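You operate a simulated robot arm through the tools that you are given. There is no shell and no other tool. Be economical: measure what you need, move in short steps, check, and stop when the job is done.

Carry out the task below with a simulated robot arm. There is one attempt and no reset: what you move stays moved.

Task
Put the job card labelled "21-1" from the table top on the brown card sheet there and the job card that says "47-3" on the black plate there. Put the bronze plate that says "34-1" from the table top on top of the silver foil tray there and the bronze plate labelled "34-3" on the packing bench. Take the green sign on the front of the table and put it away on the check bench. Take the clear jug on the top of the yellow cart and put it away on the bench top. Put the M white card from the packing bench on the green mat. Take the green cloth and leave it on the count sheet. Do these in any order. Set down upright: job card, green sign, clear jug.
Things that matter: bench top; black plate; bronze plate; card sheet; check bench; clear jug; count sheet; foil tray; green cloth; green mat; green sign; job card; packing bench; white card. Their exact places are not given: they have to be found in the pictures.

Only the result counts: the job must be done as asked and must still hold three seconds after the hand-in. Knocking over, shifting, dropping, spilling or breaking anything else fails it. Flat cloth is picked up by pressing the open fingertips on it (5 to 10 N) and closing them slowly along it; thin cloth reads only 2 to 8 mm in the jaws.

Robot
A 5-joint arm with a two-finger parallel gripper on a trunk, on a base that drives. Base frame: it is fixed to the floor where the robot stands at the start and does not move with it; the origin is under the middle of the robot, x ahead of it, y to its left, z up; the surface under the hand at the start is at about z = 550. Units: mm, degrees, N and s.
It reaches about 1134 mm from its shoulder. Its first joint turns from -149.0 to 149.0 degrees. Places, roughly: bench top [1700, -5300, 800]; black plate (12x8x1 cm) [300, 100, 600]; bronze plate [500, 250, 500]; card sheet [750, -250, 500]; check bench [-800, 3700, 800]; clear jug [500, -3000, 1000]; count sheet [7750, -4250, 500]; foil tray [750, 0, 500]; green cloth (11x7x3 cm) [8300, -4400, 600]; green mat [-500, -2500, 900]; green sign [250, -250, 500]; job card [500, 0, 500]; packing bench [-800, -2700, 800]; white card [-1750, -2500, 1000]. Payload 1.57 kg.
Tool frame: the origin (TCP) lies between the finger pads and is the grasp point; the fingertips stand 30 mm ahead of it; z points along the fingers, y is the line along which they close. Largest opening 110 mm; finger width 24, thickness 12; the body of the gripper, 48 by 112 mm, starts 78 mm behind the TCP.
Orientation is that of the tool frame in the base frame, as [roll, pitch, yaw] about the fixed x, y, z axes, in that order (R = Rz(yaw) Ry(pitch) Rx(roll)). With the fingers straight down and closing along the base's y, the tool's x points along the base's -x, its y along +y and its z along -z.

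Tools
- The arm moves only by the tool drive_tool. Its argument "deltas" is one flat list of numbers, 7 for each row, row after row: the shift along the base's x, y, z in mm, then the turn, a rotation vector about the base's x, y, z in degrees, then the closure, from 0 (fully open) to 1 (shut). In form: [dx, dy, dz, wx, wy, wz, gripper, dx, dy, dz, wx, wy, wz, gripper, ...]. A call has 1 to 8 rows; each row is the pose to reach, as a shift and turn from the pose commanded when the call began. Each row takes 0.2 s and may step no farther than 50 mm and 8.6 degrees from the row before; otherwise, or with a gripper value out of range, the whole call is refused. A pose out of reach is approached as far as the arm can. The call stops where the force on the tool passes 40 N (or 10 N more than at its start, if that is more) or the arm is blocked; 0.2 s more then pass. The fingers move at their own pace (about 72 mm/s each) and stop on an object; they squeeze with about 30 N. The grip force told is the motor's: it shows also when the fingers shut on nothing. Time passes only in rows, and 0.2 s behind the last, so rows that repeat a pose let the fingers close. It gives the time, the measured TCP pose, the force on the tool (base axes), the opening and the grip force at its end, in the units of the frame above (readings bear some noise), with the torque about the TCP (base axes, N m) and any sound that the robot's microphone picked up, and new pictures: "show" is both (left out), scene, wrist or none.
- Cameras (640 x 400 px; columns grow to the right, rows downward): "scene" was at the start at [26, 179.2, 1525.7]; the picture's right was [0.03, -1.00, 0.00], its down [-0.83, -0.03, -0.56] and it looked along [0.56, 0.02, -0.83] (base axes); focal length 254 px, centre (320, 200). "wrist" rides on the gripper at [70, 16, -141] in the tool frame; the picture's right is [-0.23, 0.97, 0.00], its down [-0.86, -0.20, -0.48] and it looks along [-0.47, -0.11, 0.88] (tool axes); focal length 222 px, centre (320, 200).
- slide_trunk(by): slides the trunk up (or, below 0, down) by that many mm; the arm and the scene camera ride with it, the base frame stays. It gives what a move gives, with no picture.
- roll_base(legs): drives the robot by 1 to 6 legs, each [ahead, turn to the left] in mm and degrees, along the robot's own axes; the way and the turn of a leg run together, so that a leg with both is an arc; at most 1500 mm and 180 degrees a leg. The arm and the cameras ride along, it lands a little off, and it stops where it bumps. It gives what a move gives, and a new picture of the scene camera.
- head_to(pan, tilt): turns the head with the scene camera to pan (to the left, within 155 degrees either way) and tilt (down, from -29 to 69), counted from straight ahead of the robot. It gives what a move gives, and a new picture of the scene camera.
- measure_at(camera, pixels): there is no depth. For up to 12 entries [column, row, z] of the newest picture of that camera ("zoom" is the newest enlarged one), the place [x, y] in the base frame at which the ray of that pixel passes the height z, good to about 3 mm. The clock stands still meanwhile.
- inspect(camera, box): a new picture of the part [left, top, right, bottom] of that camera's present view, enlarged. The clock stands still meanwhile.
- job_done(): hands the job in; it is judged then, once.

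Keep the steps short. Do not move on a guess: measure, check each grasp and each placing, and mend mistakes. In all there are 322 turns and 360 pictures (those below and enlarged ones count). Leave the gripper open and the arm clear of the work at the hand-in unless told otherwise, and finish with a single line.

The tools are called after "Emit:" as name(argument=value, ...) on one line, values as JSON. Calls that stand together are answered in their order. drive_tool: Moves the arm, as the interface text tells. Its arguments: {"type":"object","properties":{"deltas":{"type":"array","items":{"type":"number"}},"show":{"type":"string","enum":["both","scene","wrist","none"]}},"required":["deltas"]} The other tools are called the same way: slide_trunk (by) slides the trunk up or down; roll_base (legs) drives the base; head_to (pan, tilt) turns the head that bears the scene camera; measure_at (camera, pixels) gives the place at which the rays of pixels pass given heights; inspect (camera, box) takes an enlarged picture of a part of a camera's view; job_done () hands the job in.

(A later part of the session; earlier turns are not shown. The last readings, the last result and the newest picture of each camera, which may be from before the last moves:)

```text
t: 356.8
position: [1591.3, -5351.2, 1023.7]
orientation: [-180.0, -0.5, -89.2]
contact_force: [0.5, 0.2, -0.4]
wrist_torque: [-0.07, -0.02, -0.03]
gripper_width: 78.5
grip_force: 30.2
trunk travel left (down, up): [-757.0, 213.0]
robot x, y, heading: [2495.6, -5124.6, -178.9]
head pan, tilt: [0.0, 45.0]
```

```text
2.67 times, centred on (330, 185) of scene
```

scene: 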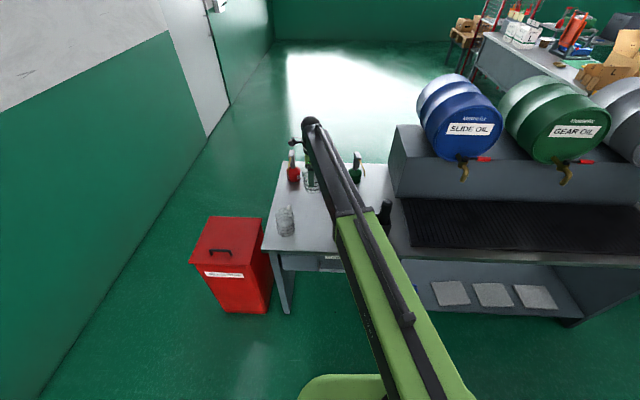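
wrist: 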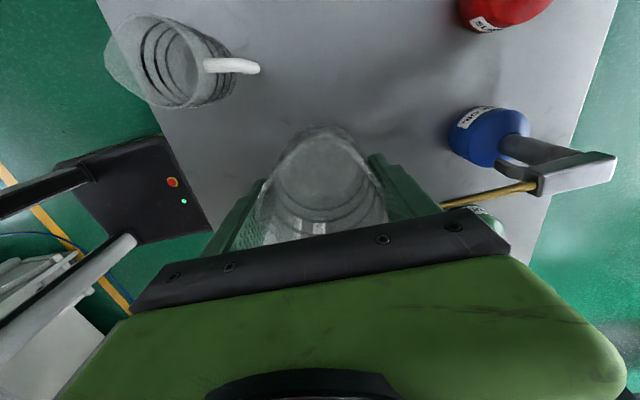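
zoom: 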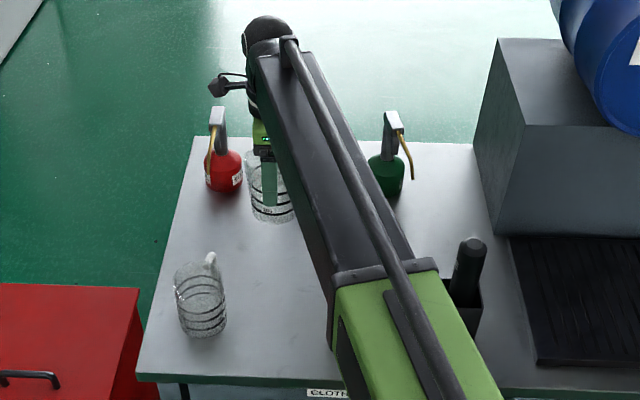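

Emit:
drive_tool(deltas=[25, 0, 0, 0, 0, 0, 0.45], show="none")

Emit:
slide_trunk(by=-50)

Emit:
slide_trunk(by=-15)

Emit:
drive_tool(deltas=[0, 0, 0, 0, 0, 0, 0.45], show="scene")

Emit:
inspect(camera="scene", box=[260, 90, 400, 240])

```text
t: 357.2
position: [1617.4, -5351.2, 1024.0]
orientation: [180.0, -0.4, -89.4]
contact_force: [0.1, 0.4, -0.5]
wrist_torque: [0.03, -0.02, -0.01]
gripper_width: 78.4
grip_force: 30.2
trunk travel left (down, up): [-757.0, 213.0]
robot x, y, heading: [2498.1, -5127.8, -178.9]
head pan, tilt: [0.0, 45.0]
```

```text
t: 358.2
position: [1617.1, -5351.5, 972.9]
orientation: [180.0, -0.3, -89.4]
contact_force: [0.5, 0.0, -0.3]
wrist_torque: [-0.05, 0.0, -0.02]
gripper_width: 78.5
grip_force: 30.0
trunk travel left (down, up): [-707.0, 263.0]
robot x, y, heading: [2493.9, -5124.2, -179.1]
head pan, tilt: [0.0, 45.0]
```

```text
t: 358.8
position: [1617.0, -5351.2, 958.4]
orientation: [180.0, -0.4, -89.3]
contact_force: [0.4, 1.0, -0.8]
wrist_torque: [0.0, -0.01, -0.01]
gripper_width: 78.3
grip_force: 30.2
trunk travel left (down, up): [-692.0, 278.0]
robot x, y, heading: [2497.5, -5121.9, -178.7]
head pan, tilt: [0.0, 45.0]
```

```text
t: 359.2
position: [1616.1, -5352.5, 958.9]
orientation: [-180.0, -0.5, -89.4]
contact_force: [0.8, 0.5, -1.1]
wrist_torque: [0.0, -0.02, -0.02]
gripper_width: 78.4
grip_force: 30.1
trunk travel left (down, up): [-692.0, 278.0]
robot x, y, heading: [2499.9, -5123.0, -178.8]
head pan, tilt: [0.0, 45.0]
```

scene: 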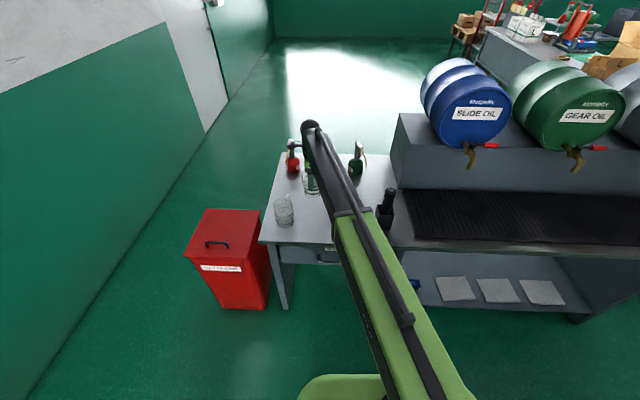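

```text
2.67 times, centred on (330, 165) of scene
```

zoom: 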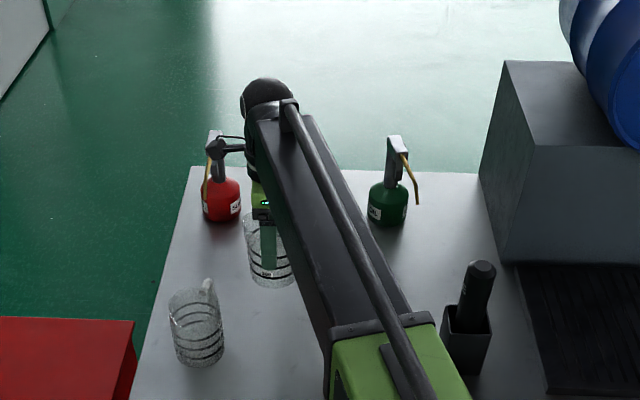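

Emit:
slide_trunk(by=-8)

Emit:
slide_trunk(by=-5)

Emit:
slide_trunk(by=-4)

```text
t: 359.8
position: [1616.0, -5351.3, 951.2]
orientation: [180.0, -0.4, -89.3]
contact_force: [-1.1, -0.1, -0.6]
wrist_torque: [0.0, 0.0, -0.02]
gripper_width: 78.5
grip_force: 29.7
trunk travel left (down, up): [-684.0, 286.0]
robot x, y, heading: [2498.0, -5120.7, -178.6]
head pan, tilt: [0.0, 45.0]
```

```text
t: 360.3
position: [1616.7, -5350.3, 945.8]
orientation: [180.0, -0.4, -89.3]
contact_force: [0.2, 1.2, -0.3]
wrist_torque: [-0.03, -0.02, 0.0]
gripper_width: 78.4
grip_force: 30.0
trunk travel left (down, up): [-679.0, 291.0]
robot x, y, heading: [2496.2, -5125.3, -179.0]
head pan, tilt: [0.0, 45.0]
```

```text
t: 360.8
position: [1616.2, -5351.6, 940.9]
orientation: [179.9, -0.4, -89.2]
contact_force: [0.1, -0.2, -0.8]
wrist_torque: [-0.01, 0.0, 0.01]
gripper_width: 78.4
grip_force: 29.3
trunk travel left (down, up): [-675.0, 295.0]
robot x, y, heading: [2497.5, -5126.8, -179.0]
head pan, tilt: [0.0, 45.0]
```

Emit:
slide_trunk(by=-4)

Emit:
slide_trunk(by=-4)

Emit:
slide_trunk(by=-4)

Emit:
inspect(camera="scene", box=[260, 90, 400, 240])

```text
t: 361.4
position: [1616.7, -5350.0, 937.4]
orientation: [-180.0, -0.4, -89.4]
contact_force: [1.0, -0.5, -0.7]
wrist_torque: [0.01, 0.02, -0.02]
gripper_width: 78.4
grip_force: 29.9
trunk travel left (down, up): [-671.0, 299.0]
robot x, y, heading: [2496.8, -5125.0, -178.4]
head pan, tilt: [0.0, 45.0]
```

```text
t: 361.9
position: [1616.0, -5351.4, 932.0]
orientation: [-180.0, -0.4, -89.2]
contact_force: [0.1, -0.7, -0.3]
wrist_torque: [-0.01, -0.02, 0.0]
gripper_width: 78.8
grip_force: 30.3
trunk travel left (down, up): [-667.0, 303.0]
robot x, y, heading: [2497.9, -5125.2, -178.9]
head pan, tilt: [0.0, 45.0]
```

```text
t: 362.4
position: [1616.8, -5352.0, 928.4]
orientation: [-180.0, -0.4, -89.3]
contact_force: [-0.1, -0.1, -0.3]
wrist_torque: [-0.03, -0.01, 0.0]
gripper_width: 78.5
grip_force: 30.0
trunk travel left (down, up): [-663.0, 307.0]
robot x, y, heading: [2495.5, -5123.4, -178.8]
head pan, tilt: [0.0, 45.0]
```

```text
2.67 times, centred on (330, 165) of scene
```

zoom: 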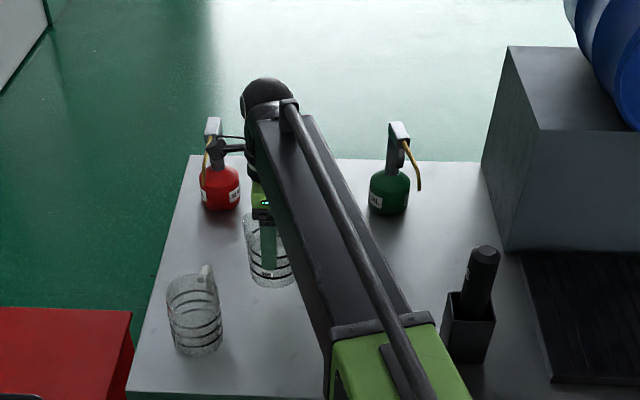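

Emit:
slide_trunk(by=-6)

Emit:
slide_trunk(by=-5)

Emit:
slide_trunk(by=-5)

Emit:
slide_trunk(by=-5)

```text
t: 363.0
position: [1616.2, -5351.2, 923.4]
orientation: [180.0, -0.5, -89.4]
contact_force: [0.0, 0.1, -0.9]
wrist_torque: [-0.01, -0.02, -0.01]
gripper_width: 78.6
grip_force: 29.7
trunk travel left (down, up): [-657.0, 313.0]
robot x, y, heading: [2498.2, -5125.5, -178.6]
head pan, tilt: [0.0, 45.0]
```

```text
t: 363.5
position: [1617.3, -5351.9, 919.4]
orientation: [180.0, -0.4, -89.4]
contact_force: [-0.3, -0.4, -0.4]
wrist_torque: [-0.01, 0.01, -0.01]
gripper_width: 78.6
grip_force: 30.4
trunk travel left (down, up): [-652.0, 318.0]
robot x, y, heading: [2494.8, -5126.7, -178.8]
head pan, tilt: [0.0, 45.0]
```

```text
t: 364.1
position: [1615.9, -5350.6, 913.1]
orientation: [-180.0, -0.4, -89.2]
contact_force: [-0.5, -0.6, 0.3]
wrist_torque: [0.02, 0.04, 0.0]
gripper_width: 78.5
grip_force: 30.4
trunk travel left (down, up): [-647.0, 323.0]
robot x, y, heading: [2497.1, -5124.5, -178.9]
head pan, tilt: [0.0, 45.0]
```

```text
t: 364.6
position: [1617.7, -5351.7, 909.1]
orientation: [180.0, -0.4, -89.3]
contact_force: [0.3, -1.0, -0.4]
wrist_torque: [-0.04, 0.0, -0.03]
gripper_width: 78.6
grip_force: 29.8
trunk travel left (down, up): [-642.0, 328.0]
robot x, y, heading: [2497.9, -5123.7, -178.7]
head pan, tilt: [0.0, 45.0]
```

Emit:
drive_tool(deltas=[0, 0, 0, 0, 0, 0, 0.45])

Emit:
inspect(camera="scene", box=[260, 90, 360, 210])

```text
t: 365.0
position: [1616.7, -5350.9, 909.3]
orientation: [-180.0, -0.4, -89.3]
contact_force: [-0.4, 0.8, 0.4]
wrist_torque: [0.02, 0.01, 0.0]
gripper_width: 78.2
grip_force: 29.8
trunk travel left (down, up): [-642.0, 328.0]
robot x, y, heading: [2495.7, -5124.1, -178.7]
head pan, tilt: [0.0, 45.0]
```

scene: 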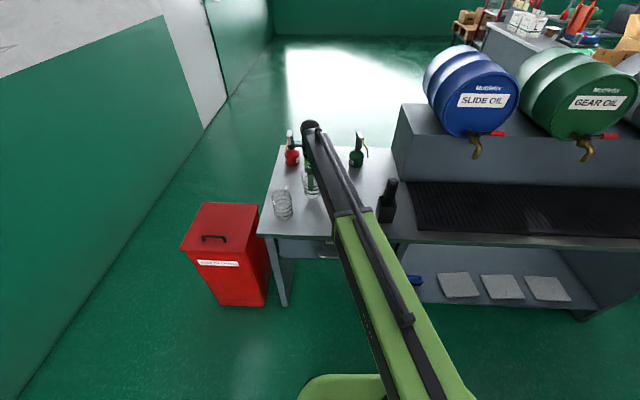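
wrist: 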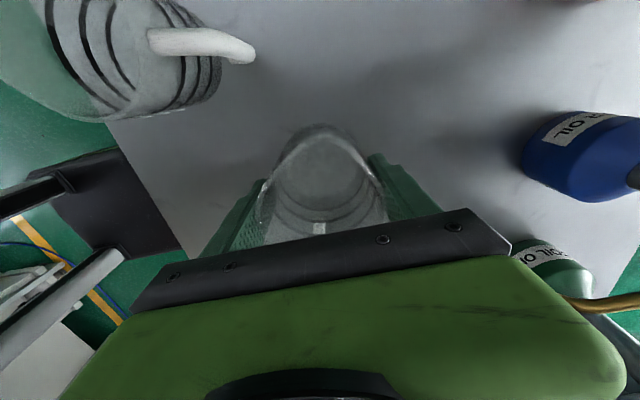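

```text
3.33 times, centred on (310, 150) of scene
```

zoom: 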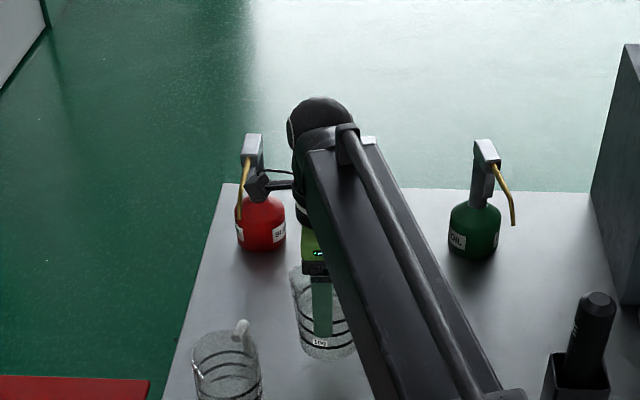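

Emit:
slide_trunk(by=-5)

Emit:
slide_trunk(by=-4)

Emit:
slide_trunk(by=-4)

Emit:
slide_trunk(by=-4)

```text
t: 365.5
position: [1616.4, -5350.3, 902.8]
orientation: [180.0, -0.4, -89.3]
contact_force: [0.3, 0.2, -0.8]
wrist_torque: [0.01, 0.02, -0.01]
gripper_width: 78.7
grip_force: 30.1
trunk travel left (down, up): [-637.0, 333.0]
robot x, y, heading: [2498.0, -5126.2, -178.8]
head pan, tilt: [0.0, 45.0]
```

```text
t: 366.1
position: [1616.8, -5351.3, 900.1]
orientation: [-180.0, -0.4, -89.4]
contact_force: [0.6, -0.5, 0.0]
wrist_torque: [0.0, -0.01, -0.01]
gripper_width: 78.7
grip_force: 30.1
trunk travel left (down, up): [-633.0, 337.0]
robot x, y, heading: [2498.8, -5124.5, -178.7]
head pan, tilt: [0.0, 45.0]
```

```text
t: 366.6
position: [1616.3, -5351.4, 896.0]
orientation: [180.0, -0.4, -89.3]
contact_force: [0.0, 0.7, -0.9]
wrist_torque: [-0.03, 0.02, -0.02]
gripper_width: 78.7
grip_force: 30.3
trunk travel left (down, up): [-629.0, 341.0]
robot x, y, heading: [2497.6, -5126.7, -178.8]
head pan, tilt: [0.0, 45.0]
```

```text
t: 367.1
position: [1617.3, -5351.5, 890.8]
orientation: [180.0, -0.4, -89.3]
contact_force: [-0.2, 0.6, -1.1]
wrist_torque: [-0.02, -0.06, 0.02]
gripper_width: 78.6
grip_force: 30.3
trunk travel left (down, up): [-625.0, 345.0]
robot x, y, heading: [2497.5, -5124.2, -178.9]
head pan, tilt: [0.0, 45.0]
```

Emit:
slide_trunk(by=-4)

Emit:
slide_trunk(by=-4)

Emit:
slide_trunk(by=-4)

Emit:
drive_tool(deltas=[0, 0, 0, 0, 0, 0, 0.45], show="wrist")

Emit:
inspect(camera="wrist", box=[220, 90, 420, 240])

```text
t: 367.6
position: [1617.1, -5350.6, 888.9]
orientation: [179.9, -0.4, -89.3]
contact_force: [-0.5, 0.1, -0.4]
wrist_torque: [-0.01, 0.01, -0.01]
gripper_width: 78.5
grip_force: 30.1
trunk travel left (down, up): [-621.0, 349.0]
robot x, y, heading: [2499.6, -5126.9, -178.8]
head pan, tilt: [0.0, 45.0]
```

```text
t: 368.2
position: [1618.3, -5351.0, 884.2]
orientation: [-180.0, -0.5, -89.3]
contact_force: [0.0, 0.5, 1.7]
wrist_torque: [0.04, -0.02, 0.0]
gripper_width: 78.6
grip_force: 29.9
trunk travel left (down, up): [-617.0, 353.0]
robot x, y, heading: [2497.9, -5123.1, -178.7]
head pan, tilt: [0.0, 45.0]
```

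```text
t: 368.7
position: [1618.2, -5350.7, 881.4]
orientation: [179.9, -0.5, -89.3]
contact_force: [-4.7, -1.2, 22.8]
wrist_torque: [0.06, 0.12, -0.02]
gripper_width: 78.6
grip_force: 30.0
trunk travel left (down, up): [-613.0, 357.0]
robot x, y, heading: [2496.8, -5124.0, -178.9]
head pan, tilt: [0.0, 45.0]
```

```text
t: 369.1
position: [1617.8, -5350.9, 882.2]
orientation: [179.9, -0.4, -89.4]
contact_force: [-5.0, -1.6, 23.1]
wrist_torque: [0.09, 0.11, 0.04]
gripper_width: 78.2
grip_force: 30.2
trunk travel left (down, up): [-613.0, 357.0]
robot x, y, heading: [2497.0, -5124.1, -178.6]
head pan, tilt: [0.0, 45.0]
```

wrist: 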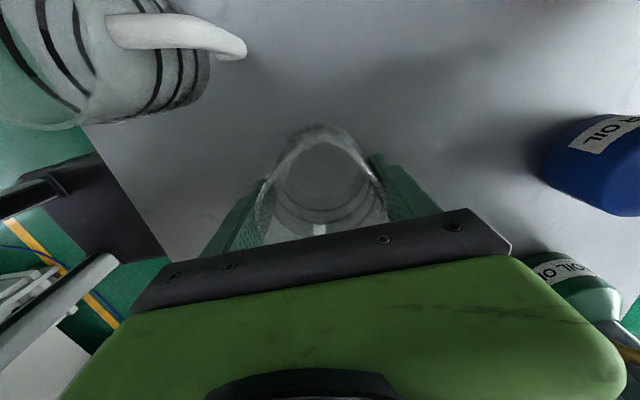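

```text
2.67 times, centred on (320, 165) of wrist
```

zoom: 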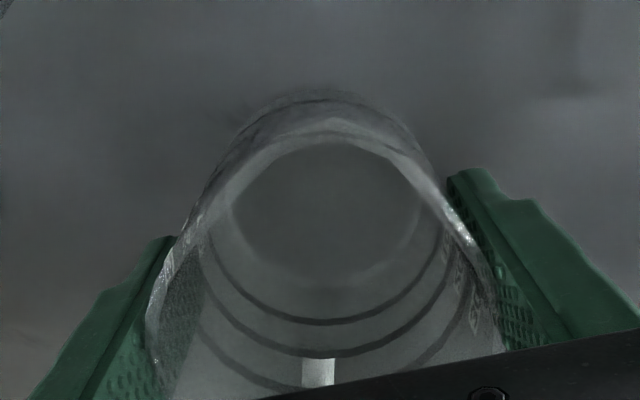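

Contact at 882. Ease up 2.5 mm, then release.

Emit:
slide_trunk(by=2.5)

Emit:
drive_tool(deltas=[0, 0, 0, 0, 0, 0, 0.25, 0, 0, 0, 0, 0, 0, 0.1, 0, 0, 0, 0, 0, 0, 0, 0, 0, 0, 0, 0, 0, 0], show="wrist")

```text
t: 369.6
position: [1617.1, -5351.1, 881.4]
orientation: [-179.9, -0.4, -89.3]
contact_force: [-0.8, -0.7, -1.4]
wrist_torque: [-0.01, 0.01, 0.02]
gripper_width: 78.9
grip_force: 30.0
trunk travel left (down, up): [-615.0, 355.0]
robot x, y, heading: [2499.1, -5126.1, -178.8]
head pan, tilt: [0.0, 45.0]
```

```text
t: 370.6
position: [1617.0, -5350.6, 882.6]
orientation: [179.9, -0.5, -89.2]
contact_force: [-0.3, 0.0, -0.4]
wrist_torque: [0.03, -0.01, -0.01]
gripper_width: 110.1
grip_force: 0.1
trunk travel left (down, up): [-615.0, 355.0]
robot x, y, heading: [2498.0, -5124.4, -178.9]
head pan, tilt: [0.0, 45.0]
```

wrist: 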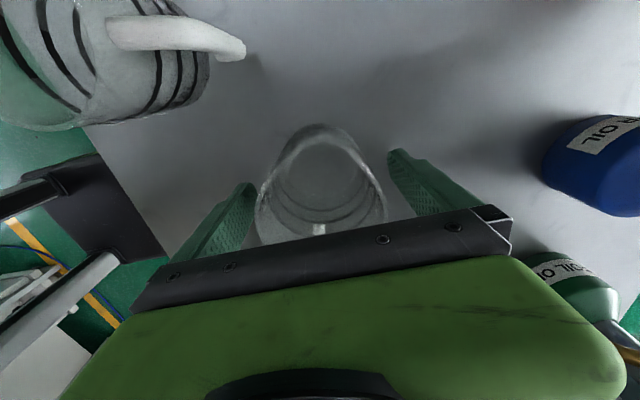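

Emit:
slide_trunk(by=250)

Emit:
drive_tool(deltas=[45, 0, 0, 0, 0, 0, 0, 90, 0, 0, 0, 0, 0, 0, 135, 0, 0, 0, 0, 0, 0])

Emit:
inspect(camera="scene", box=[250, 150, 410, 270])

```text
t: 373.2
position: [1616.7, -5351.3, 1131.6]
orientation: [-180.0, -0.4, -89.3]
contact_force: [0.0, 0.2, 0.5]
wrist_torque: [0.02, -0.01, 0.04]
gripper_width: 109.8
grip_force: 0.0
trunk travel left (down, up): [-865.0, 105.0]
robot x, y, heading: [2493.9, -5126.3, -178.8]
head pan, tilt: [0.0, 45.0]
```

```text
t: 374.0
position: [1751.8, -5351.3, 1132.4]
orientation: [-180.0, -0.4, -89.3]
contact_force: [0.0, 0.2, 0.5]
wrist_torque: [-0.02, -0.02, -0.01]
gripper_width: 109.6
grip_force: 0.1
trunk travel left (down, up): [-865.0, 105.0]
robot x, y, heading: [2498.5, -5122.1, -178.7]
head pan, tilt: [0.0, 45.0]
```

scene: 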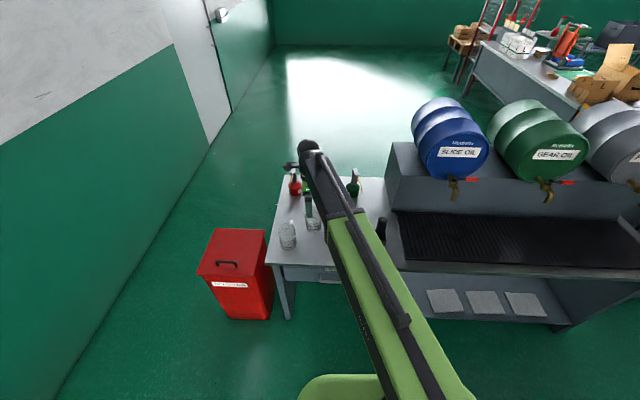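
wrist: 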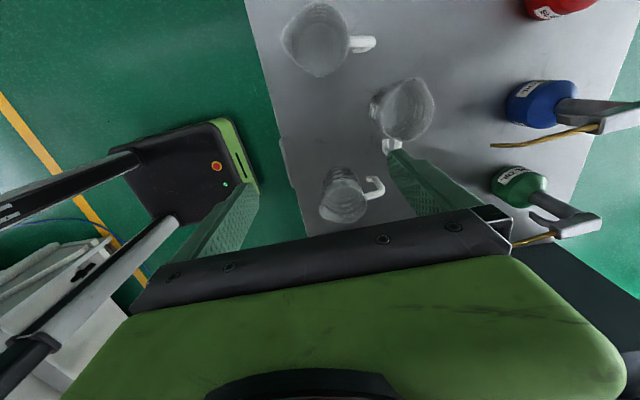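

```text
3.33 times, centred on (330, 210) of scene
```

zoom: 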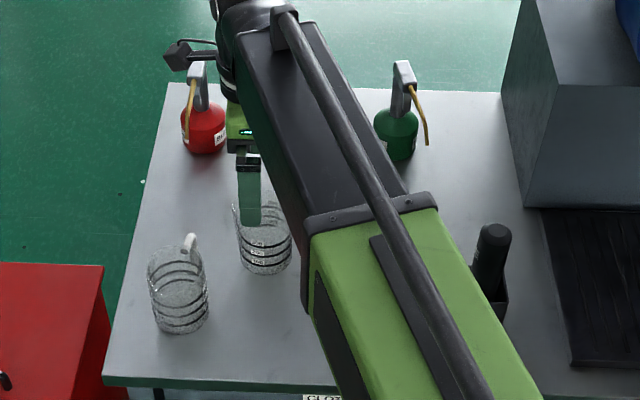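

The jug stands upright. Next: the green cloth far off at x≈8300. Retract, turn toward +x and look for a way.

Emit:
roll_base(legs=[[0, 179]])

Emit:
head_to(pan=25, tilt=20)

Emit:
head_to(pan=-20, tilt=20)

```text
t: 381.7
position: [3252.1, -4922.0, 1132.5]
orientation: [-179.9, -0.4, 88.8]
contact_force: [-0.1, 0.6, -0.5]
wrist_torque: [-0.03, 0.02, 0.0]
gripper_width: 110.2
grip_force: 0.1
trunk travel left (down, up): [-865.0, 105.0]
robot x, y, heading: [2498.0, -5068.4, -1.0]
head pan, tilt: [0.0, 45.0]
```

scene: 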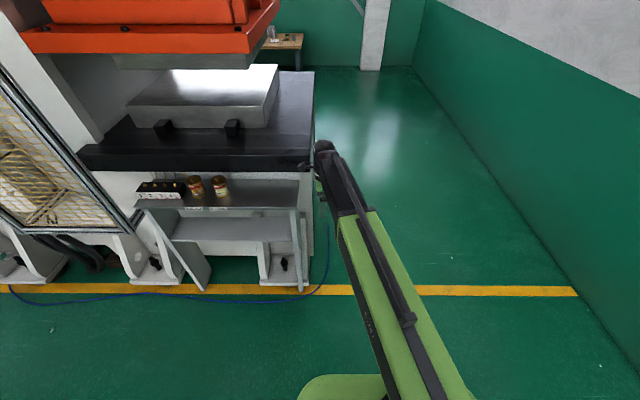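

```text
t: 382.6
position: [3250.1, -4922.8, 1132.1]
orientation: [180.0, -0.3, 88.8]
contact_force: [-0.4, -0.2, 0.1]
wrist_torque: [0.01, -0.02, -0.02]
gripper_width: 109.7
grip_force: 0.1
trunk travel left (down, up): [-865.0, 105.0]
robot x, y, heading: [2496.2, -5067.6, -1.2]
head pan, tilt: [25.0, 20.0]
```

scene: 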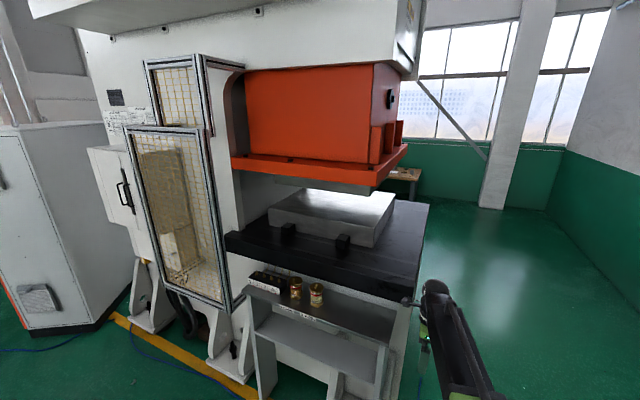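

```text
t: 383.7
position: [3251.5, -4924.1, 1132.5]
orientation: [-180.0, -0.4, 88.7]
contact_force: [-0.1, -0.7, 0.0]
wrist_torque: [-0.01, 0.01, -0.02]
gripper_width: 110.1
grip_force: 0.0
trunk travel left (down, up): [-865.0, 105.0]
robot x, y, heading: [2498.5, -5064.8, -1.4]
head pan, tilt: [-20.0, 20.0]
```

scene: 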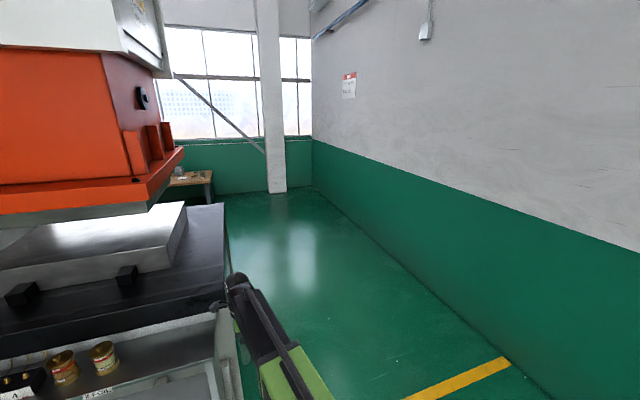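

Emit:
measure_at(camera="scene", pixels=[[278, 193, 0], [312, 188, 0], [205, 205, 0], [173, 183, 600], [213, 180, 600], [530, 400, 0], [245, 300, 0], [228, 290, 800]])

Emit:
inspect(camera="scene", box=[150, 140, 320, 240])

```text
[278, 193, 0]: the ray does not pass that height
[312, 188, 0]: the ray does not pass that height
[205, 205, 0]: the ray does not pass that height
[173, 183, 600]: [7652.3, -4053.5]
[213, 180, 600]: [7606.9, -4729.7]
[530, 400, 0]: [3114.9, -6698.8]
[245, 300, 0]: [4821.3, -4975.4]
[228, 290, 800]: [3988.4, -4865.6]
```

```text
3.76 times, centred on (235, 190) of scene
```

zoom: 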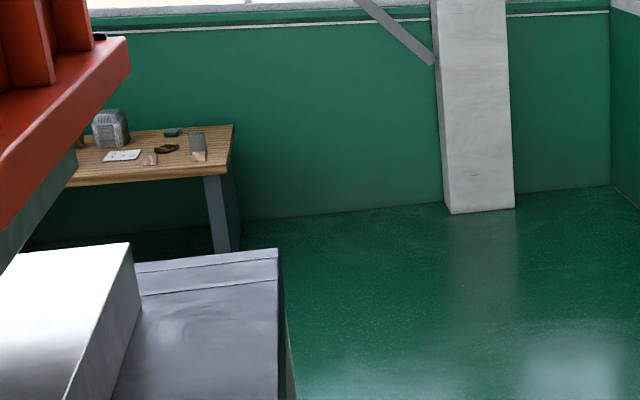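

A corridor runs along the south wall to a wooden table at about [7650, -4050…-4730]. Drive via y≈-5700.

Emit:
roll_base(legs=[[0, -60], [750, 0], [0, 61], [1500, 0], [1500, 0]])

Emit:
head_to(pan=20, tilt=22)

```text
t: 407.1
position: [6606.7, -5577.0, 1132.2]
orientation: [-179.9, -0.5, 89.7]
contact_force: [-0.4, -1.4, -0.7]
wrist_torque: [0.01, 0.0, 0.0]
gripper_width: 110.1
grip_force: 0.0
trunk travel left (down, up): [-865.0, 105.0]
robot x, y, heading: [5854.4, -5733.1, -0.2]
head pan, tilt: [-20.0, 20.0]
```

scene: 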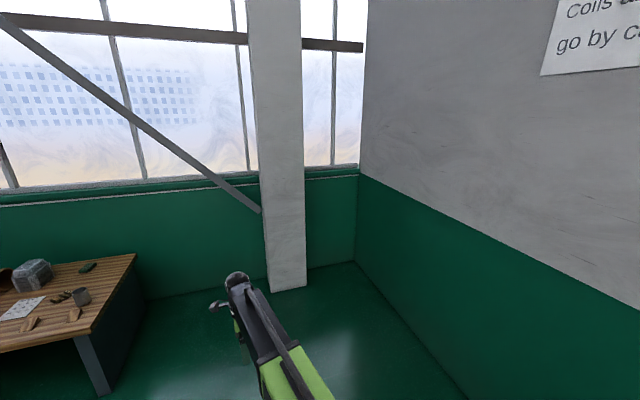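

```text
t: 408.2
position: [6606.9, -5577.0, 1131.9]
orientation: [179.9, -0.4, 89.8]
contact_force: [0.5, -0.5, -0.2]
wrist_torque: [0.04, 0.01, 0.01]
gripper_width: 109.9
grip_force: 0.0
trunk travel left (down, up): [-865.0, 105.0]
robot x, y, heading: [5851.5, -5734.7, -0.2]
head pan, tilt: [20.0, 22.0]
```

scene: 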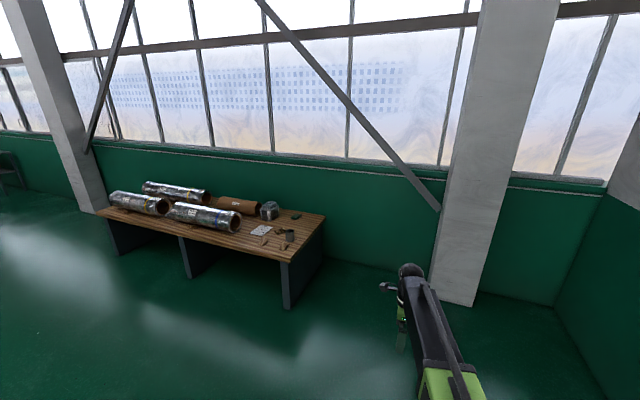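

Emit:
inspect(camera="scene", box=[220, 180, 340, 270])

Emit:
measure_at(camera="scene", pixels=[[290, 262, 550], [325, 216, 550], [98, 214, 550], [296, 215, 550], [262, 230, 550], [288, 308, 0], [415, 300, 0]])

```text
4.44 times, centred on (280, 225) of scene
```

zoom: 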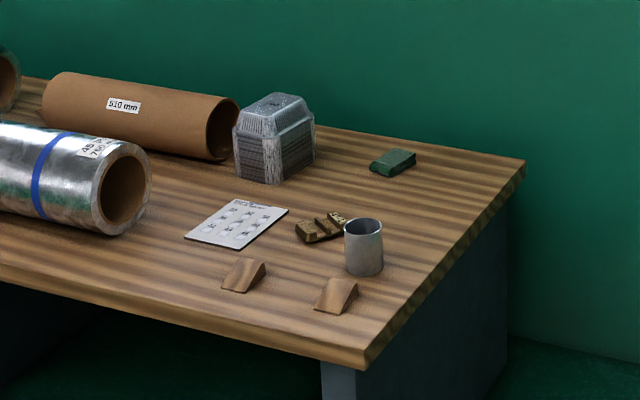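

```text
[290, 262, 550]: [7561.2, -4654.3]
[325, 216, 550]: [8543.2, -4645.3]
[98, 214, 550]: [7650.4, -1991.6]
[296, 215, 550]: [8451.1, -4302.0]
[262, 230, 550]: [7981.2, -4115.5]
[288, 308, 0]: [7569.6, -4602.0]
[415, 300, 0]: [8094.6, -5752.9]
```

Emit:
measure_at(camera="scene", pixels=[[432, 288, 0], [476, 306, 0], [440, 290, 0], [504, 300, 0], [318, 255, 0], [296, 215, 570], [300, 217, 560], [281, 226, 552], [262, 241, 552], [285, 210, 600]])

```text
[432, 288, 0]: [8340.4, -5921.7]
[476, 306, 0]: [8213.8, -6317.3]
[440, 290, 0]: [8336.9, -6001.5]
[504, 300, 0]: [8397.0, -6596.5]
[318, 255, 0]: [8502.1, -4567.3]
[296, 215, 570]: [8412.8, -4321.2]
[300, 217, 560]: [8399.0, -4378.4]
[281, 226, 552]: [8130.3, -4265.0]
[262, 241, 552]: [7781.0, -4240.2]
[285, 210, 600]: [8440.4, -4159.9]
```

Emit:
measure_at(camera="scene", pixels=[[340, 259, 0], [380, 266, 0], [330, 257, 0]])

Emit:
drive_tool(deltas=[-30, 35, 0, 0, 0, 0, 0, -60, 70, 0, 0, 0, 0, 0, -90, 105, 0, 0, 0, 0, 0, -120, 140, 0, 0, 0, 0, 0, -150, 175, 0, 0, 0, 0, 0, -185, 205, 0, 0, 0, 0, 0, -220, 235, 0, 0, 0, 0, 0, -260, 265, 0, 0, 0, 0, 0], show="none")

Emit:
drive_tool(deltas=[-40, 30, 0, 0, 0, 0, 0, -80, 60, 0, 0, 0, 0, 0, -120, 85, 0, 0, 0, 0, 0, -160, 110, 0, 0, 0, 0, 0, -205, 130, 0, 0, 0, 0, 0, -250, 145, 0, 0, 0, 0, 0, -295, 155, 0, 0, 0, 0, 0, -340, 160, 0, 0, 0, 0, 0], show="none")

```text
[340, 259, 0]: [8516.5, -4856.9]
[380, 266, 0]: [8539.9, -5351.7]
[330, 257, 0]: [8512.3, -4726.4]
```

```text
t: 410.0
position: [6344.2, -5311.3, 1132.3]
orientation: [180.0, -0.3, 89.9]
contact_force: [0.1, 1.0, -0.4]
wrist_torque: [0.01, 0.0, -0.01]
gripper_width: 109.9
grip_force: 0.0
trunk travel left (down, up): [-865.0, 105.0]
robot x, y, heading: [5856.1, -5731.8, -0.3]
head pan, tilt: [20.0, 22.0]
```

```text
t: 411.8
position: [6005.5, -5152.7, 1131.5]
orientation: [-180.0, -0.4, 89.8]
contact_force: [0.2, 0.0, 0.2]
wrist_torque: [0.01, -0.02, 0.01]
gripper_width: 110.0
grip_force: 0.1
trunk travel left (down, up): [-865.0, 105.0]
robot x, y, heading: [5855.7, -5731.5, -0.3]
head pan, tilt: [20.0, 22.0]
```

Emit:
roll_base(legs=[[0, 18.5], [1120, 0], [1110, 0], [0, -18]])

Emit:
head_to(pan=75, tilt=50)

```text
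t: 424.9
position: [8138.6, -4453.5, 1131.8]
orientation: [-180.0, -0.3, 89.7]
contact_force: [0.2, 0.3, 0.5]
wrist_torque: [0.02, 0.0, 0.0]
gripper_width: 109.9
grip_force: 0.0
trunk travel left (down, up): [-865.0, 105.0]
robot x, y, heading: [7987.8, -5050.7, -0.0]
head pan, tilt: [20.0, 22.0]
```

scene: 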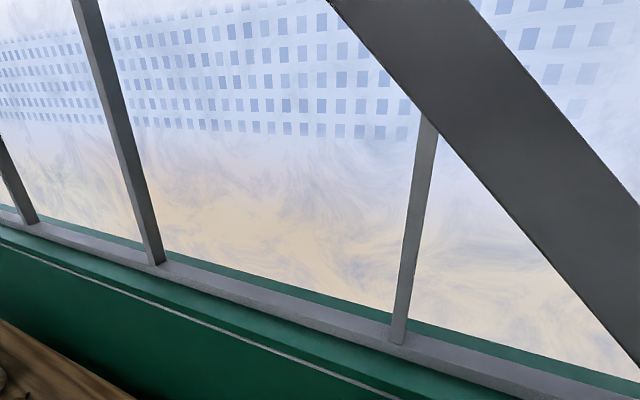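

```text
t: 426.1
position: [8139.2, -4452.3, 1132.3]
orientation: [179.9, -0.6, 89.7]
contact_force: [0.5, -0.4, -0.6]
wrist_torque: [-0.02, -0.04, -0.01]
gripper_width: 110.1
grip_force: 0.1
trunk travel left (down, up): [-865.0, 105.0]
robot x, y, heading: [7986.9, -5045.3, -0.1]
head pan, tilt: [75.0, 50.0]
```

scene: 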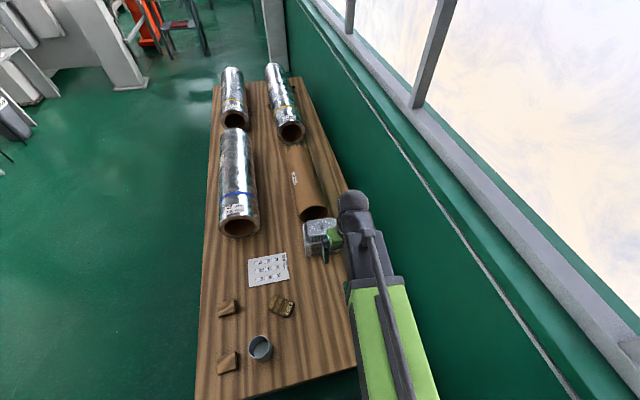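

Emit:
drive_tool(deltas=[0, 0, 0, 0, 0, 0, 0], show="wrist")

Emit:
measure_at(camera="scene", pixels=[[248, 260, 551], [286, 252, 551], [289, 279, 551], [249, 288, 551], [261, 355, 551], [281, 315, 551], [352, 366, 551], [220, 82, 551]])

```text
t: 426.5
position: [8139.9, -4454.3, 1131.8]
orientation: [179.9, -0.5, 89.7]
contact_force: [0.0, -0.2, -1.0]
wrist_torque: [0.02, 0.01, 0.0]
gripper_width: 110.0
grip_force: 0.0
trunk travel left (down, up): [-865.0, 105.0]
robot x, y, heading: [7989.8, -5048.5, -0.1]
head pan, tilt: [75.0, 50.0]
```

wrist: 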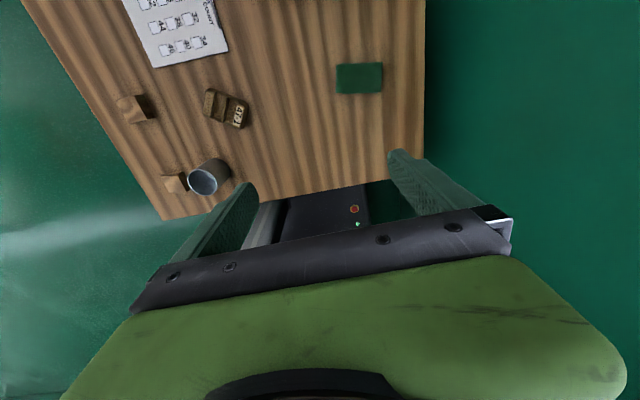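

```text
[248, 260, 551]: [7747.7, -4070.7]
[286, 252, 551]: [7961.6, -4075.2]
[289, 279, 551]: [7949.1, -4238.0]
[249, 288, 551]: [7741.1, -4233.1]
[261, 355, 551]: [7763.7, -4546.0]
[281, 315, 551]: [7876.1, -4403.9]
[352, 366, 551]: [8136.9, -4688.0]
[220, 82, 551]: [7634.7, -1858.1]
```

Emit:
measure_at(camera="wrist", pixels=[[228, 50, 551], [228, 50, 600], [228, 50, 650], [152, 68, 551], [152, 68, 650], [335, 66, 551], [383, 92, 551]])

Emit:
measure_at(camera="scene", pixels=[[289, 279, 551], [289, 279, 600], [289, 279, 650], [249, 288, 551], [249, 288, 650]])

```text
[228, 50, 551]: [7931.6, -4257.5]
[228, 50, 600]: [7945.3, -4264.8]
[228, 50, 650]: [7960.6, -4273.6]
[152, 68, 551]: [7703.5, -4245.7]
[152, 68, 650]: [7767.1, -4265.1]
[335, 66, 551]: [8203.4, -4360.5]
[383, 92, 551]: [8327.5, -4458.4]
```

```text
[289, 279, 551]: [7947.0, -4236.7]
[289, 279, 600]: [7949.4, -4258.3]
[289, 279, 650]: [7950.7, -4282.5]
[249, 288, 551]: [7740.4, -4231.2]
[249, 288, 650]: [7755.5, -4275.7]
```

Emit:
inspect(camera="wrist", box=[310, 40, 410, 120])

Emit:
measure_at(camera="wrist", pixels=[[359, 78, 640], [335, 66, 640], [382, 64, 640], [383, 92, 640], [337, 94, 640], [359, 78, 620]])

```text
5.00 times, centred on (360, 80) of wrist
```

zoom: 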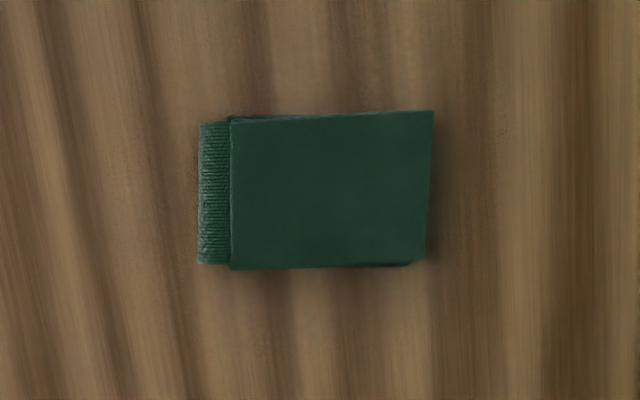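

```text
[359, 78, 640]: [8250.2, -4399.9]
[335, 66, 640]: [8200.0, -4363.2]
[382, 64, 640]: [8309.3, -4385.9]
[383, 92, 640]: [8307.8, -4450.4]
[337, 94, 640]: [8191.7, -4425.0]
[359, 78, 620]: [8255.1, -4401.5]
```

Cloth: about 110 × 70 mm at [8252,-4404], turned -12°. Turn the tool to close across its 70 mm side.

Emit:
drive_tool(deltas=[14, 6, 0, 0, 0, 8.5, 0, 28, 12, 0, 0, 0, 17, 0, 42, 18, 0, 0, 0, 25.5, 0, 56, 24, 0, 0, 0, 34, 0, 70, 30, 0, 0, 0, 42.5, 0, 84, 36, 0, 0, 0, 51, 0, 98, 42, 0, 0, 0, 59.5, 0, 112, 48, 0, 0, 0, 68, 0], show="none")

Emit:
drive_tool(deltas=[0, 0, 0, 0, 0, 8.5, 0, 0, 0, 0, 0, 0, 10.5, 0], show="none")

Emit:
slide_trunk(by=-350)

Emit:
drive_tool(deltas=[0, 0, 0, 0, 0, 0, 0])

```text
t: 428.3
position: [8251.9, -4404.7, 1131.7]
orientation: [-179.8, -0.4, 157.8]
contact_force: [0.7, 0.0, 0.6]
wrist_torque: [-0.02, -0.01, -0.01]
gripper_width: 110.4
grip_force: 0.0
trunk travel left (down, up): [-865.0, 105.0]
robot x, y, heading: [7989.1, -5049.5, -0.4]
head pan, tilt: [75.0, 50.0]
```

```text
t: 428.9
position: [8250.3, -4404.0, 1132.9]
orientation: [180.0, -0.4, 168.3]
contact_force: [0.5, 0.3, -0.5]
wrist_torque: [0.03, -0.03, -0.02]
gripper_width: 110.0
grip_force: 0.1
trunk travel left (down, up): [-865.0, 105.0]
robot x, y, heading: [7987.9, -5049.6, -0.1]
head pan, tilt: [75.0, 50.0]
```

```text
t: 432.4
position: [8251.1, -4406.1, 782.1]
orientation: [-179.9, -0.3, 168.1]
contact_force: [0.4, 0.3, 0.1]
wrist_torque: [-0.02, -0.01, 0.01]
gripper_width: 109.9
grip_force: 0.1
trunk travel left (down, up): [-515.0, 455.0]
robot x, y, heading: [7990.2, -5044.8, 0.1]
head pan, tilt: [75.0, 50.0]
```

```text
t: 432.8
position: [8251.7, -4405.0, 781.8]
orientation: [-180.0, -0.4, 168.2]
contact_force: [-0.1, 0.3, 0.2]
wrist_torque: [0.03, 0.0, -0.01]
gripper_width: 110.1
grip_force: 0.1
trunk travel left (down, up): [-515.0, 455.0]
robot x, y, heading: [7988.6, -5047.0, -0.2]
head pan, tilt: [75.0, 50.0]
```

scene: 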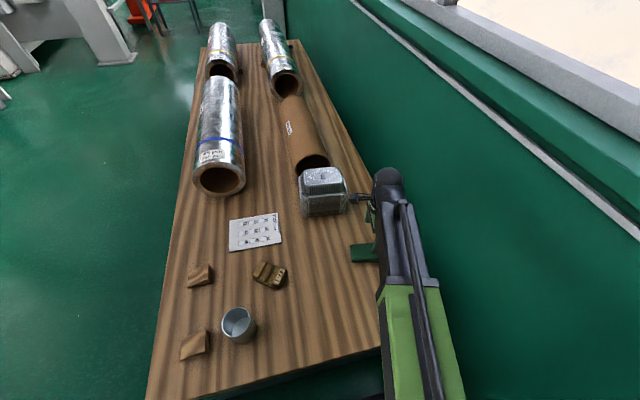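
wrist: 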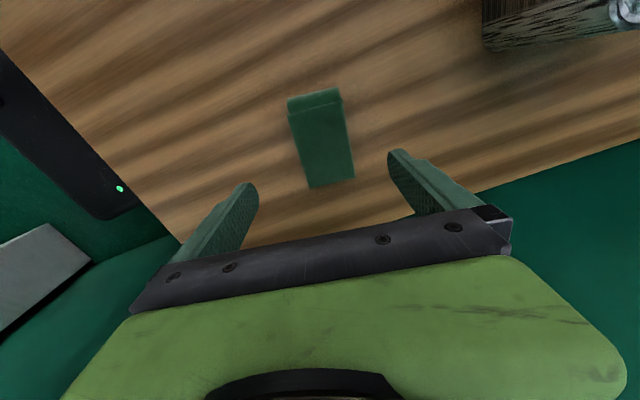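

Emit:
measure_at(camera="wrist", pixels=[[290, 101, 645], [340, 90, 645], [355, 178, 645], [309, 188, 645], [483, 42, 617], [560, 50, 617], [322, 140, 645]])

Emit:
measure_at(camera="scene", pixels=[[303, 216, 617], [347, 213, 617], [352, 262, 617], [352, 246, 645], [345, 185, 700]])

```text
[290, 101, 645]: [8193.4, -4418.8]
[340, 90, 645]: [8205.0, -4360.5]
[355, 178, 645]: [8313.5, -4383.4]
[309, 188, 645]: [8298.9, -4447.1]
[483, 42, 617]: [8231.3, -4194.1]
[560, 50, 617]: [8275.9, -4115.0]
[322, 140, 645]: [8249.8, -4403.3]
```

```text
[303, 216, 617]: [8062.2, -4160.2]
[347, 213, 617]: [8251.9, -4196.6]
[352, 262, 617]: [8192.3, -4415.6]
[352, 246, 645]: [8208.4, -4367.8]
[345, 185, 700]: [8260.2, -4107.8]
```

Aligned. Lower to about tip z 622.

Emit:
slide_trunk(by=-105)

Emit:
slide_trunk(by=-12)

Emit:
slide_trunk(by=-8)

Emit:
drive_tool(deltas=[0, 2, 0, 0, 0, 0, 0], show="wrist")

```text
t: 434.1
position: [8251.3, -4405.3, 677.7]
orientation: [180.0, -0.4, 168.2]
contact_force: [0.1, 0.3, 0.6]
wrist_torque: [-0.05, 0.0, -0.05]
gripper_width: 110.0
grip_force: 0.1
trunk travel left (down, up): [-410.0, 560.0]
robot x, y, heading: [7986.1, -5047.7, -0.1]
head pan, tilt: [75.0, 50.0]
```

```text
t: 434.7
position: [8251.8, -4405.4, 665.4]
orientation: [-179.9, -0.4, 168.2]
contact_force: [1.0, -0.3, -0.2]
wrist_torque: [0.0, -0.01, 0.01]
gripper_width: 110.1
grip_force: 0.1
trunk travel left (down, up): [-398.0, 572.0]
robot x, y, heading: [7988.9, -5049.6, 0.0]
head pan, tilt: [75.0, 50.0]
```

```text
t: 435.3
position: [8250.8, -4405.7, 657.5]
orientation: [-179.9, -0.5, 168.2]
contact_force: [0.6, -0.5, -0.7]
wrist_torque: [0.03, -0.01, -0.03]
gripper_width: 110.3
grip_force: 0.1
trunk travel left (down, up): [-390.0, 580.0]
robot x, y, heading: [7989.4, -5048.4, -0.1]
head pan, tilt: [75.0, 50.0]
```

```text
t: 435.7
position: [8252.0, -4403.8, 657.5]
orientation: [179.9, -0.4, 168.1]
contact_force: [-0.2, -0.7, 0.1]
wrist_torque: [0.03, 0.04, 0.0]
gripper_width: 110.2
grip_force: 0.0
trunk travel left (down, up): [-390.0, 580.0]
robot x, y, heading: [7985.8, -5048.6, -0.2]
head pan, tilt: [75.0, 50.0]
```

wrist: 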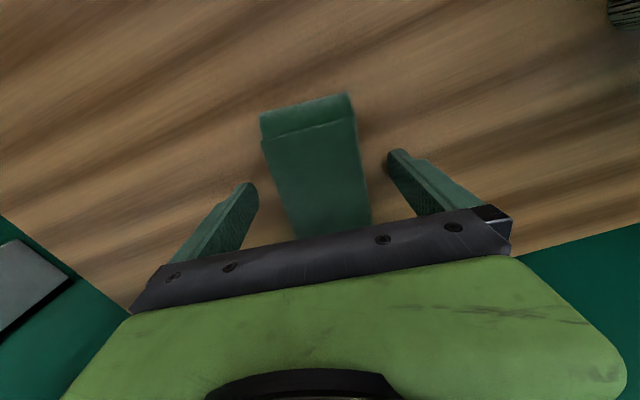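

Emit:
measure_at(camera="wrist", pixels=[[261, 140, 640], [353, 118, 640], [261, 140, 620], [353, 118, 620], [261, 113, 640], [349, 94, 640], [371, 222, 640], [371, 222, 620]])

Emit:
slide_trunk(by=-5)

Emit:
slide_trunk(by=-4)

```text
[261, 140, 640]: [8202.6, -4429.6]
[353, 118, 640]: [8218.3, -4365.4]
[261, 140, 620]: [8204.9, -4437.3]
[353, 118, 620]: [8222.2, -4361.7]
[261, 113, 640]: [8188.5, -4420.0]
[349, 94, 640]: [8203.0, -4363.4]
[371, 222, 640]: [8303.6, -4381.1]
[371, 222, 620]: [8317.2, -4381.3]
```

```text
t: 436.2
position: [8250.7, -4402.8, 652.3]
orientation: [179.9, -0.4, 168.1]
contact_force: [0.5, 0.6, 0.2]
wrist_torque: [-0.01, 0.04, -0.01]
gripper_width: 110.1
grip_force: 0.0
trunk travel left (down, up): [-385.0, 585.0]
robot x, y, heading: [7986.2, -5047.9, -0.1]
head pan, tilt: [75.0, 50.0]
```

```text
t: 436.8
position: [8250.9, -4403.5, 651.1]
orientation: [179.9, -0.3, 168.1]
contact_force: [0.9, 4.2, 35.6]
wrist_torque: [-1.68, -0.1, 0.14]
gripper_width: 107.5
grip_force: 0.0
trunk travel left (down, up): [-381.0, 589.0]
robot x, y, heading: [7989.4, -5045.5, -0.1]
head pan, tilt: [75.0, 50.0]
```

Fingertips touched the table (z≈621). Raise 4 mm and close slowly.

Emit:
slide_trunk(by=5)

Emit:
drive_tool(deltas=[0, 0, 0, 0, 0, 0, 0.3, 0, 0, 0, 0, 0, 0, 0.45, 0, 0, 0, 0, 0, 0, 0.6, 0, 0, 0, 0, 0, 0, 0.8, 0, 0, 0, 0, 0, 0, 1, 0, 0, 0, 0, 0, 0, 1], show="wrist")

```text
t: 437.3
position: [8252.0, -4403.7, 653.1]
orientation: [179.9, -0.4, 168.2]
contact_force: [-0.8, -0.4, -0.3]
wrist_torque: [-0.01, -0.01, 0.0]
gripper_width: 110.4
grip_force: 0.1
trunk travel left (down, up): [-386.0, 584.0]
robot x, y, heading: [7984.4, -5043.3, -0.0]
head pan, tilt: [75.0, 50.0]
```

```text
t: 438.7
position: [8252.3, -4402.2, 653.1]
orientation: [180.0, -0.4, 168.2]
contact_force: [-0.3, 0.3, 0.9]
wrist_torque: [0.0, 0.01, -0.02]
gripper_width: 67.1
grip_force: 29.8
trunk travel left (down, up): [-386.0, 584.0]
robot x, y, heading: [7991.1, -5050.7, 0.0]
head pan, tilt: [75.0, 50.0]
```

wrist: 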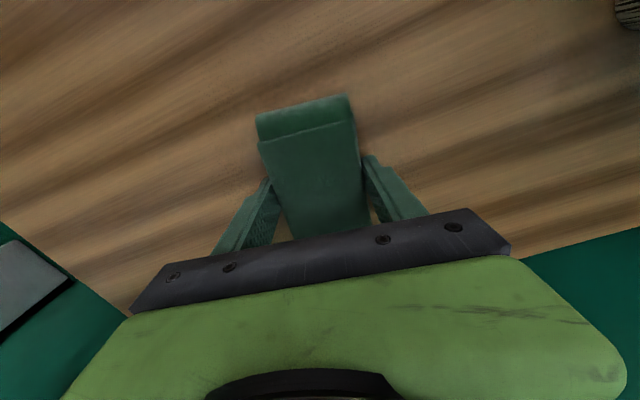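

Emit:
slide_trunk(by=170)

Emit:
drive_tool(deltas=[0, 0, 0, 0, 0, 0, 1])

Emit:
inspect(camera="scene", box=[170, 160, 390, 360])

```text
t: 440.6
position: [8251.4, -4403.5, 822.4]
orientation: [-179.9, -0.4, 168.2]
contact_force: [-0.3, 0.3, 0.1]
wrist_torque: [0.01, 0.01, 0.03]
gripper_width: 66.8
grip_force: 30.3
trunk travel left (down, up): [-556.0, 414.0]
robot x, y, heading: [7990.9, -5049.8, -0.1]
head pan, tilt: [75.0, 50.0]
```

```text
t: 441.0
position: [8251.6, -4402.9, 823.2]
orientation: [179.9, -0.5, 168.2]
contact_force: [0.4, 0.8, -0.9]
wrist_torque: [0.02, 0.03, -0.03]
gripper_width: 66.9
grip_force: 30.3
trunk travel left (down, up): [-556.0, 414.0]
robot x, y, heading: [7988.2, -5048.6, -0.2]
head pan, tilt: [75.0, 50.0]
```

scene: 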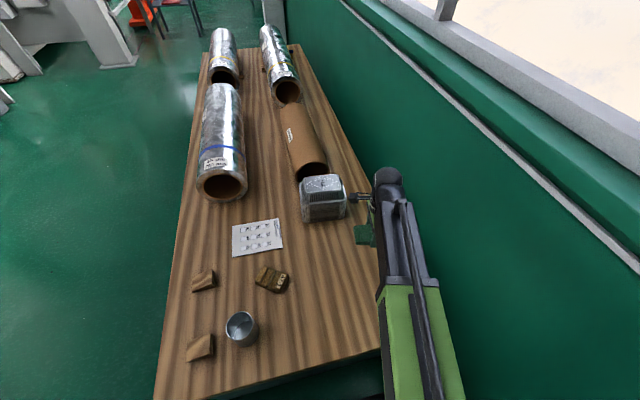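
wrist: 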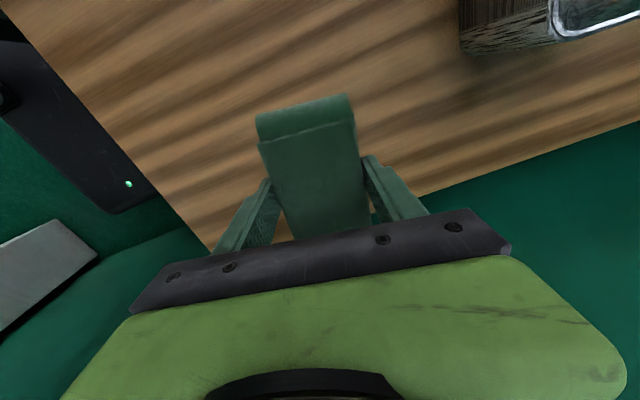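

```text
2.00 times, centred on (280, 260) of scene
```

zoom: 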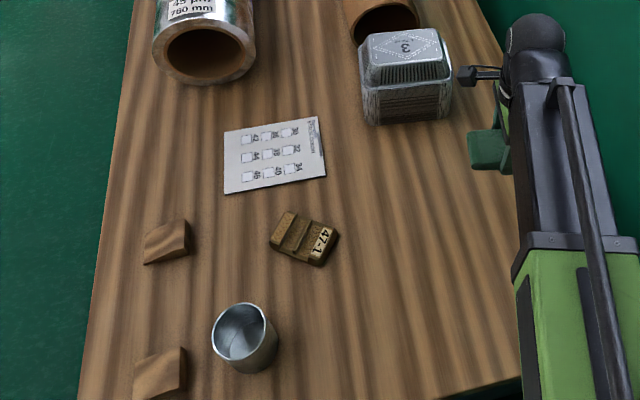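

Emit:
measure_at(camera="zoom", pixels=[[224, 131, 622], [318, 117, 622], [326, 176, 622], [224, 194, 622], [275, 155, 622], [300, 240, 640], [360, 115, 622], [205, 80, 622], [380, 40, 710], [450, 120, 622]])

```text
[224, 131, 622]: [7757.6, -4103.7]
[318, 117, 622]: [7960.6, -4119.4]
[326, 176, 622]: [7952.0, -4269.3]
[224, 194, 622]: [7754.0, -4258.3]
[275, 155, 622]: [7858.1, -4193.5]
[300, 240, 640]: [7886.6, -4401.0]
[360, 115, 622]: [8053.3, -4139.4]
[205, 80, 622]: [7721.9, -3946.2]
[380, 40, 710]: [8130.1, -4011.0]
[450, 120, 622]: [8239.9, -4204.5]
```

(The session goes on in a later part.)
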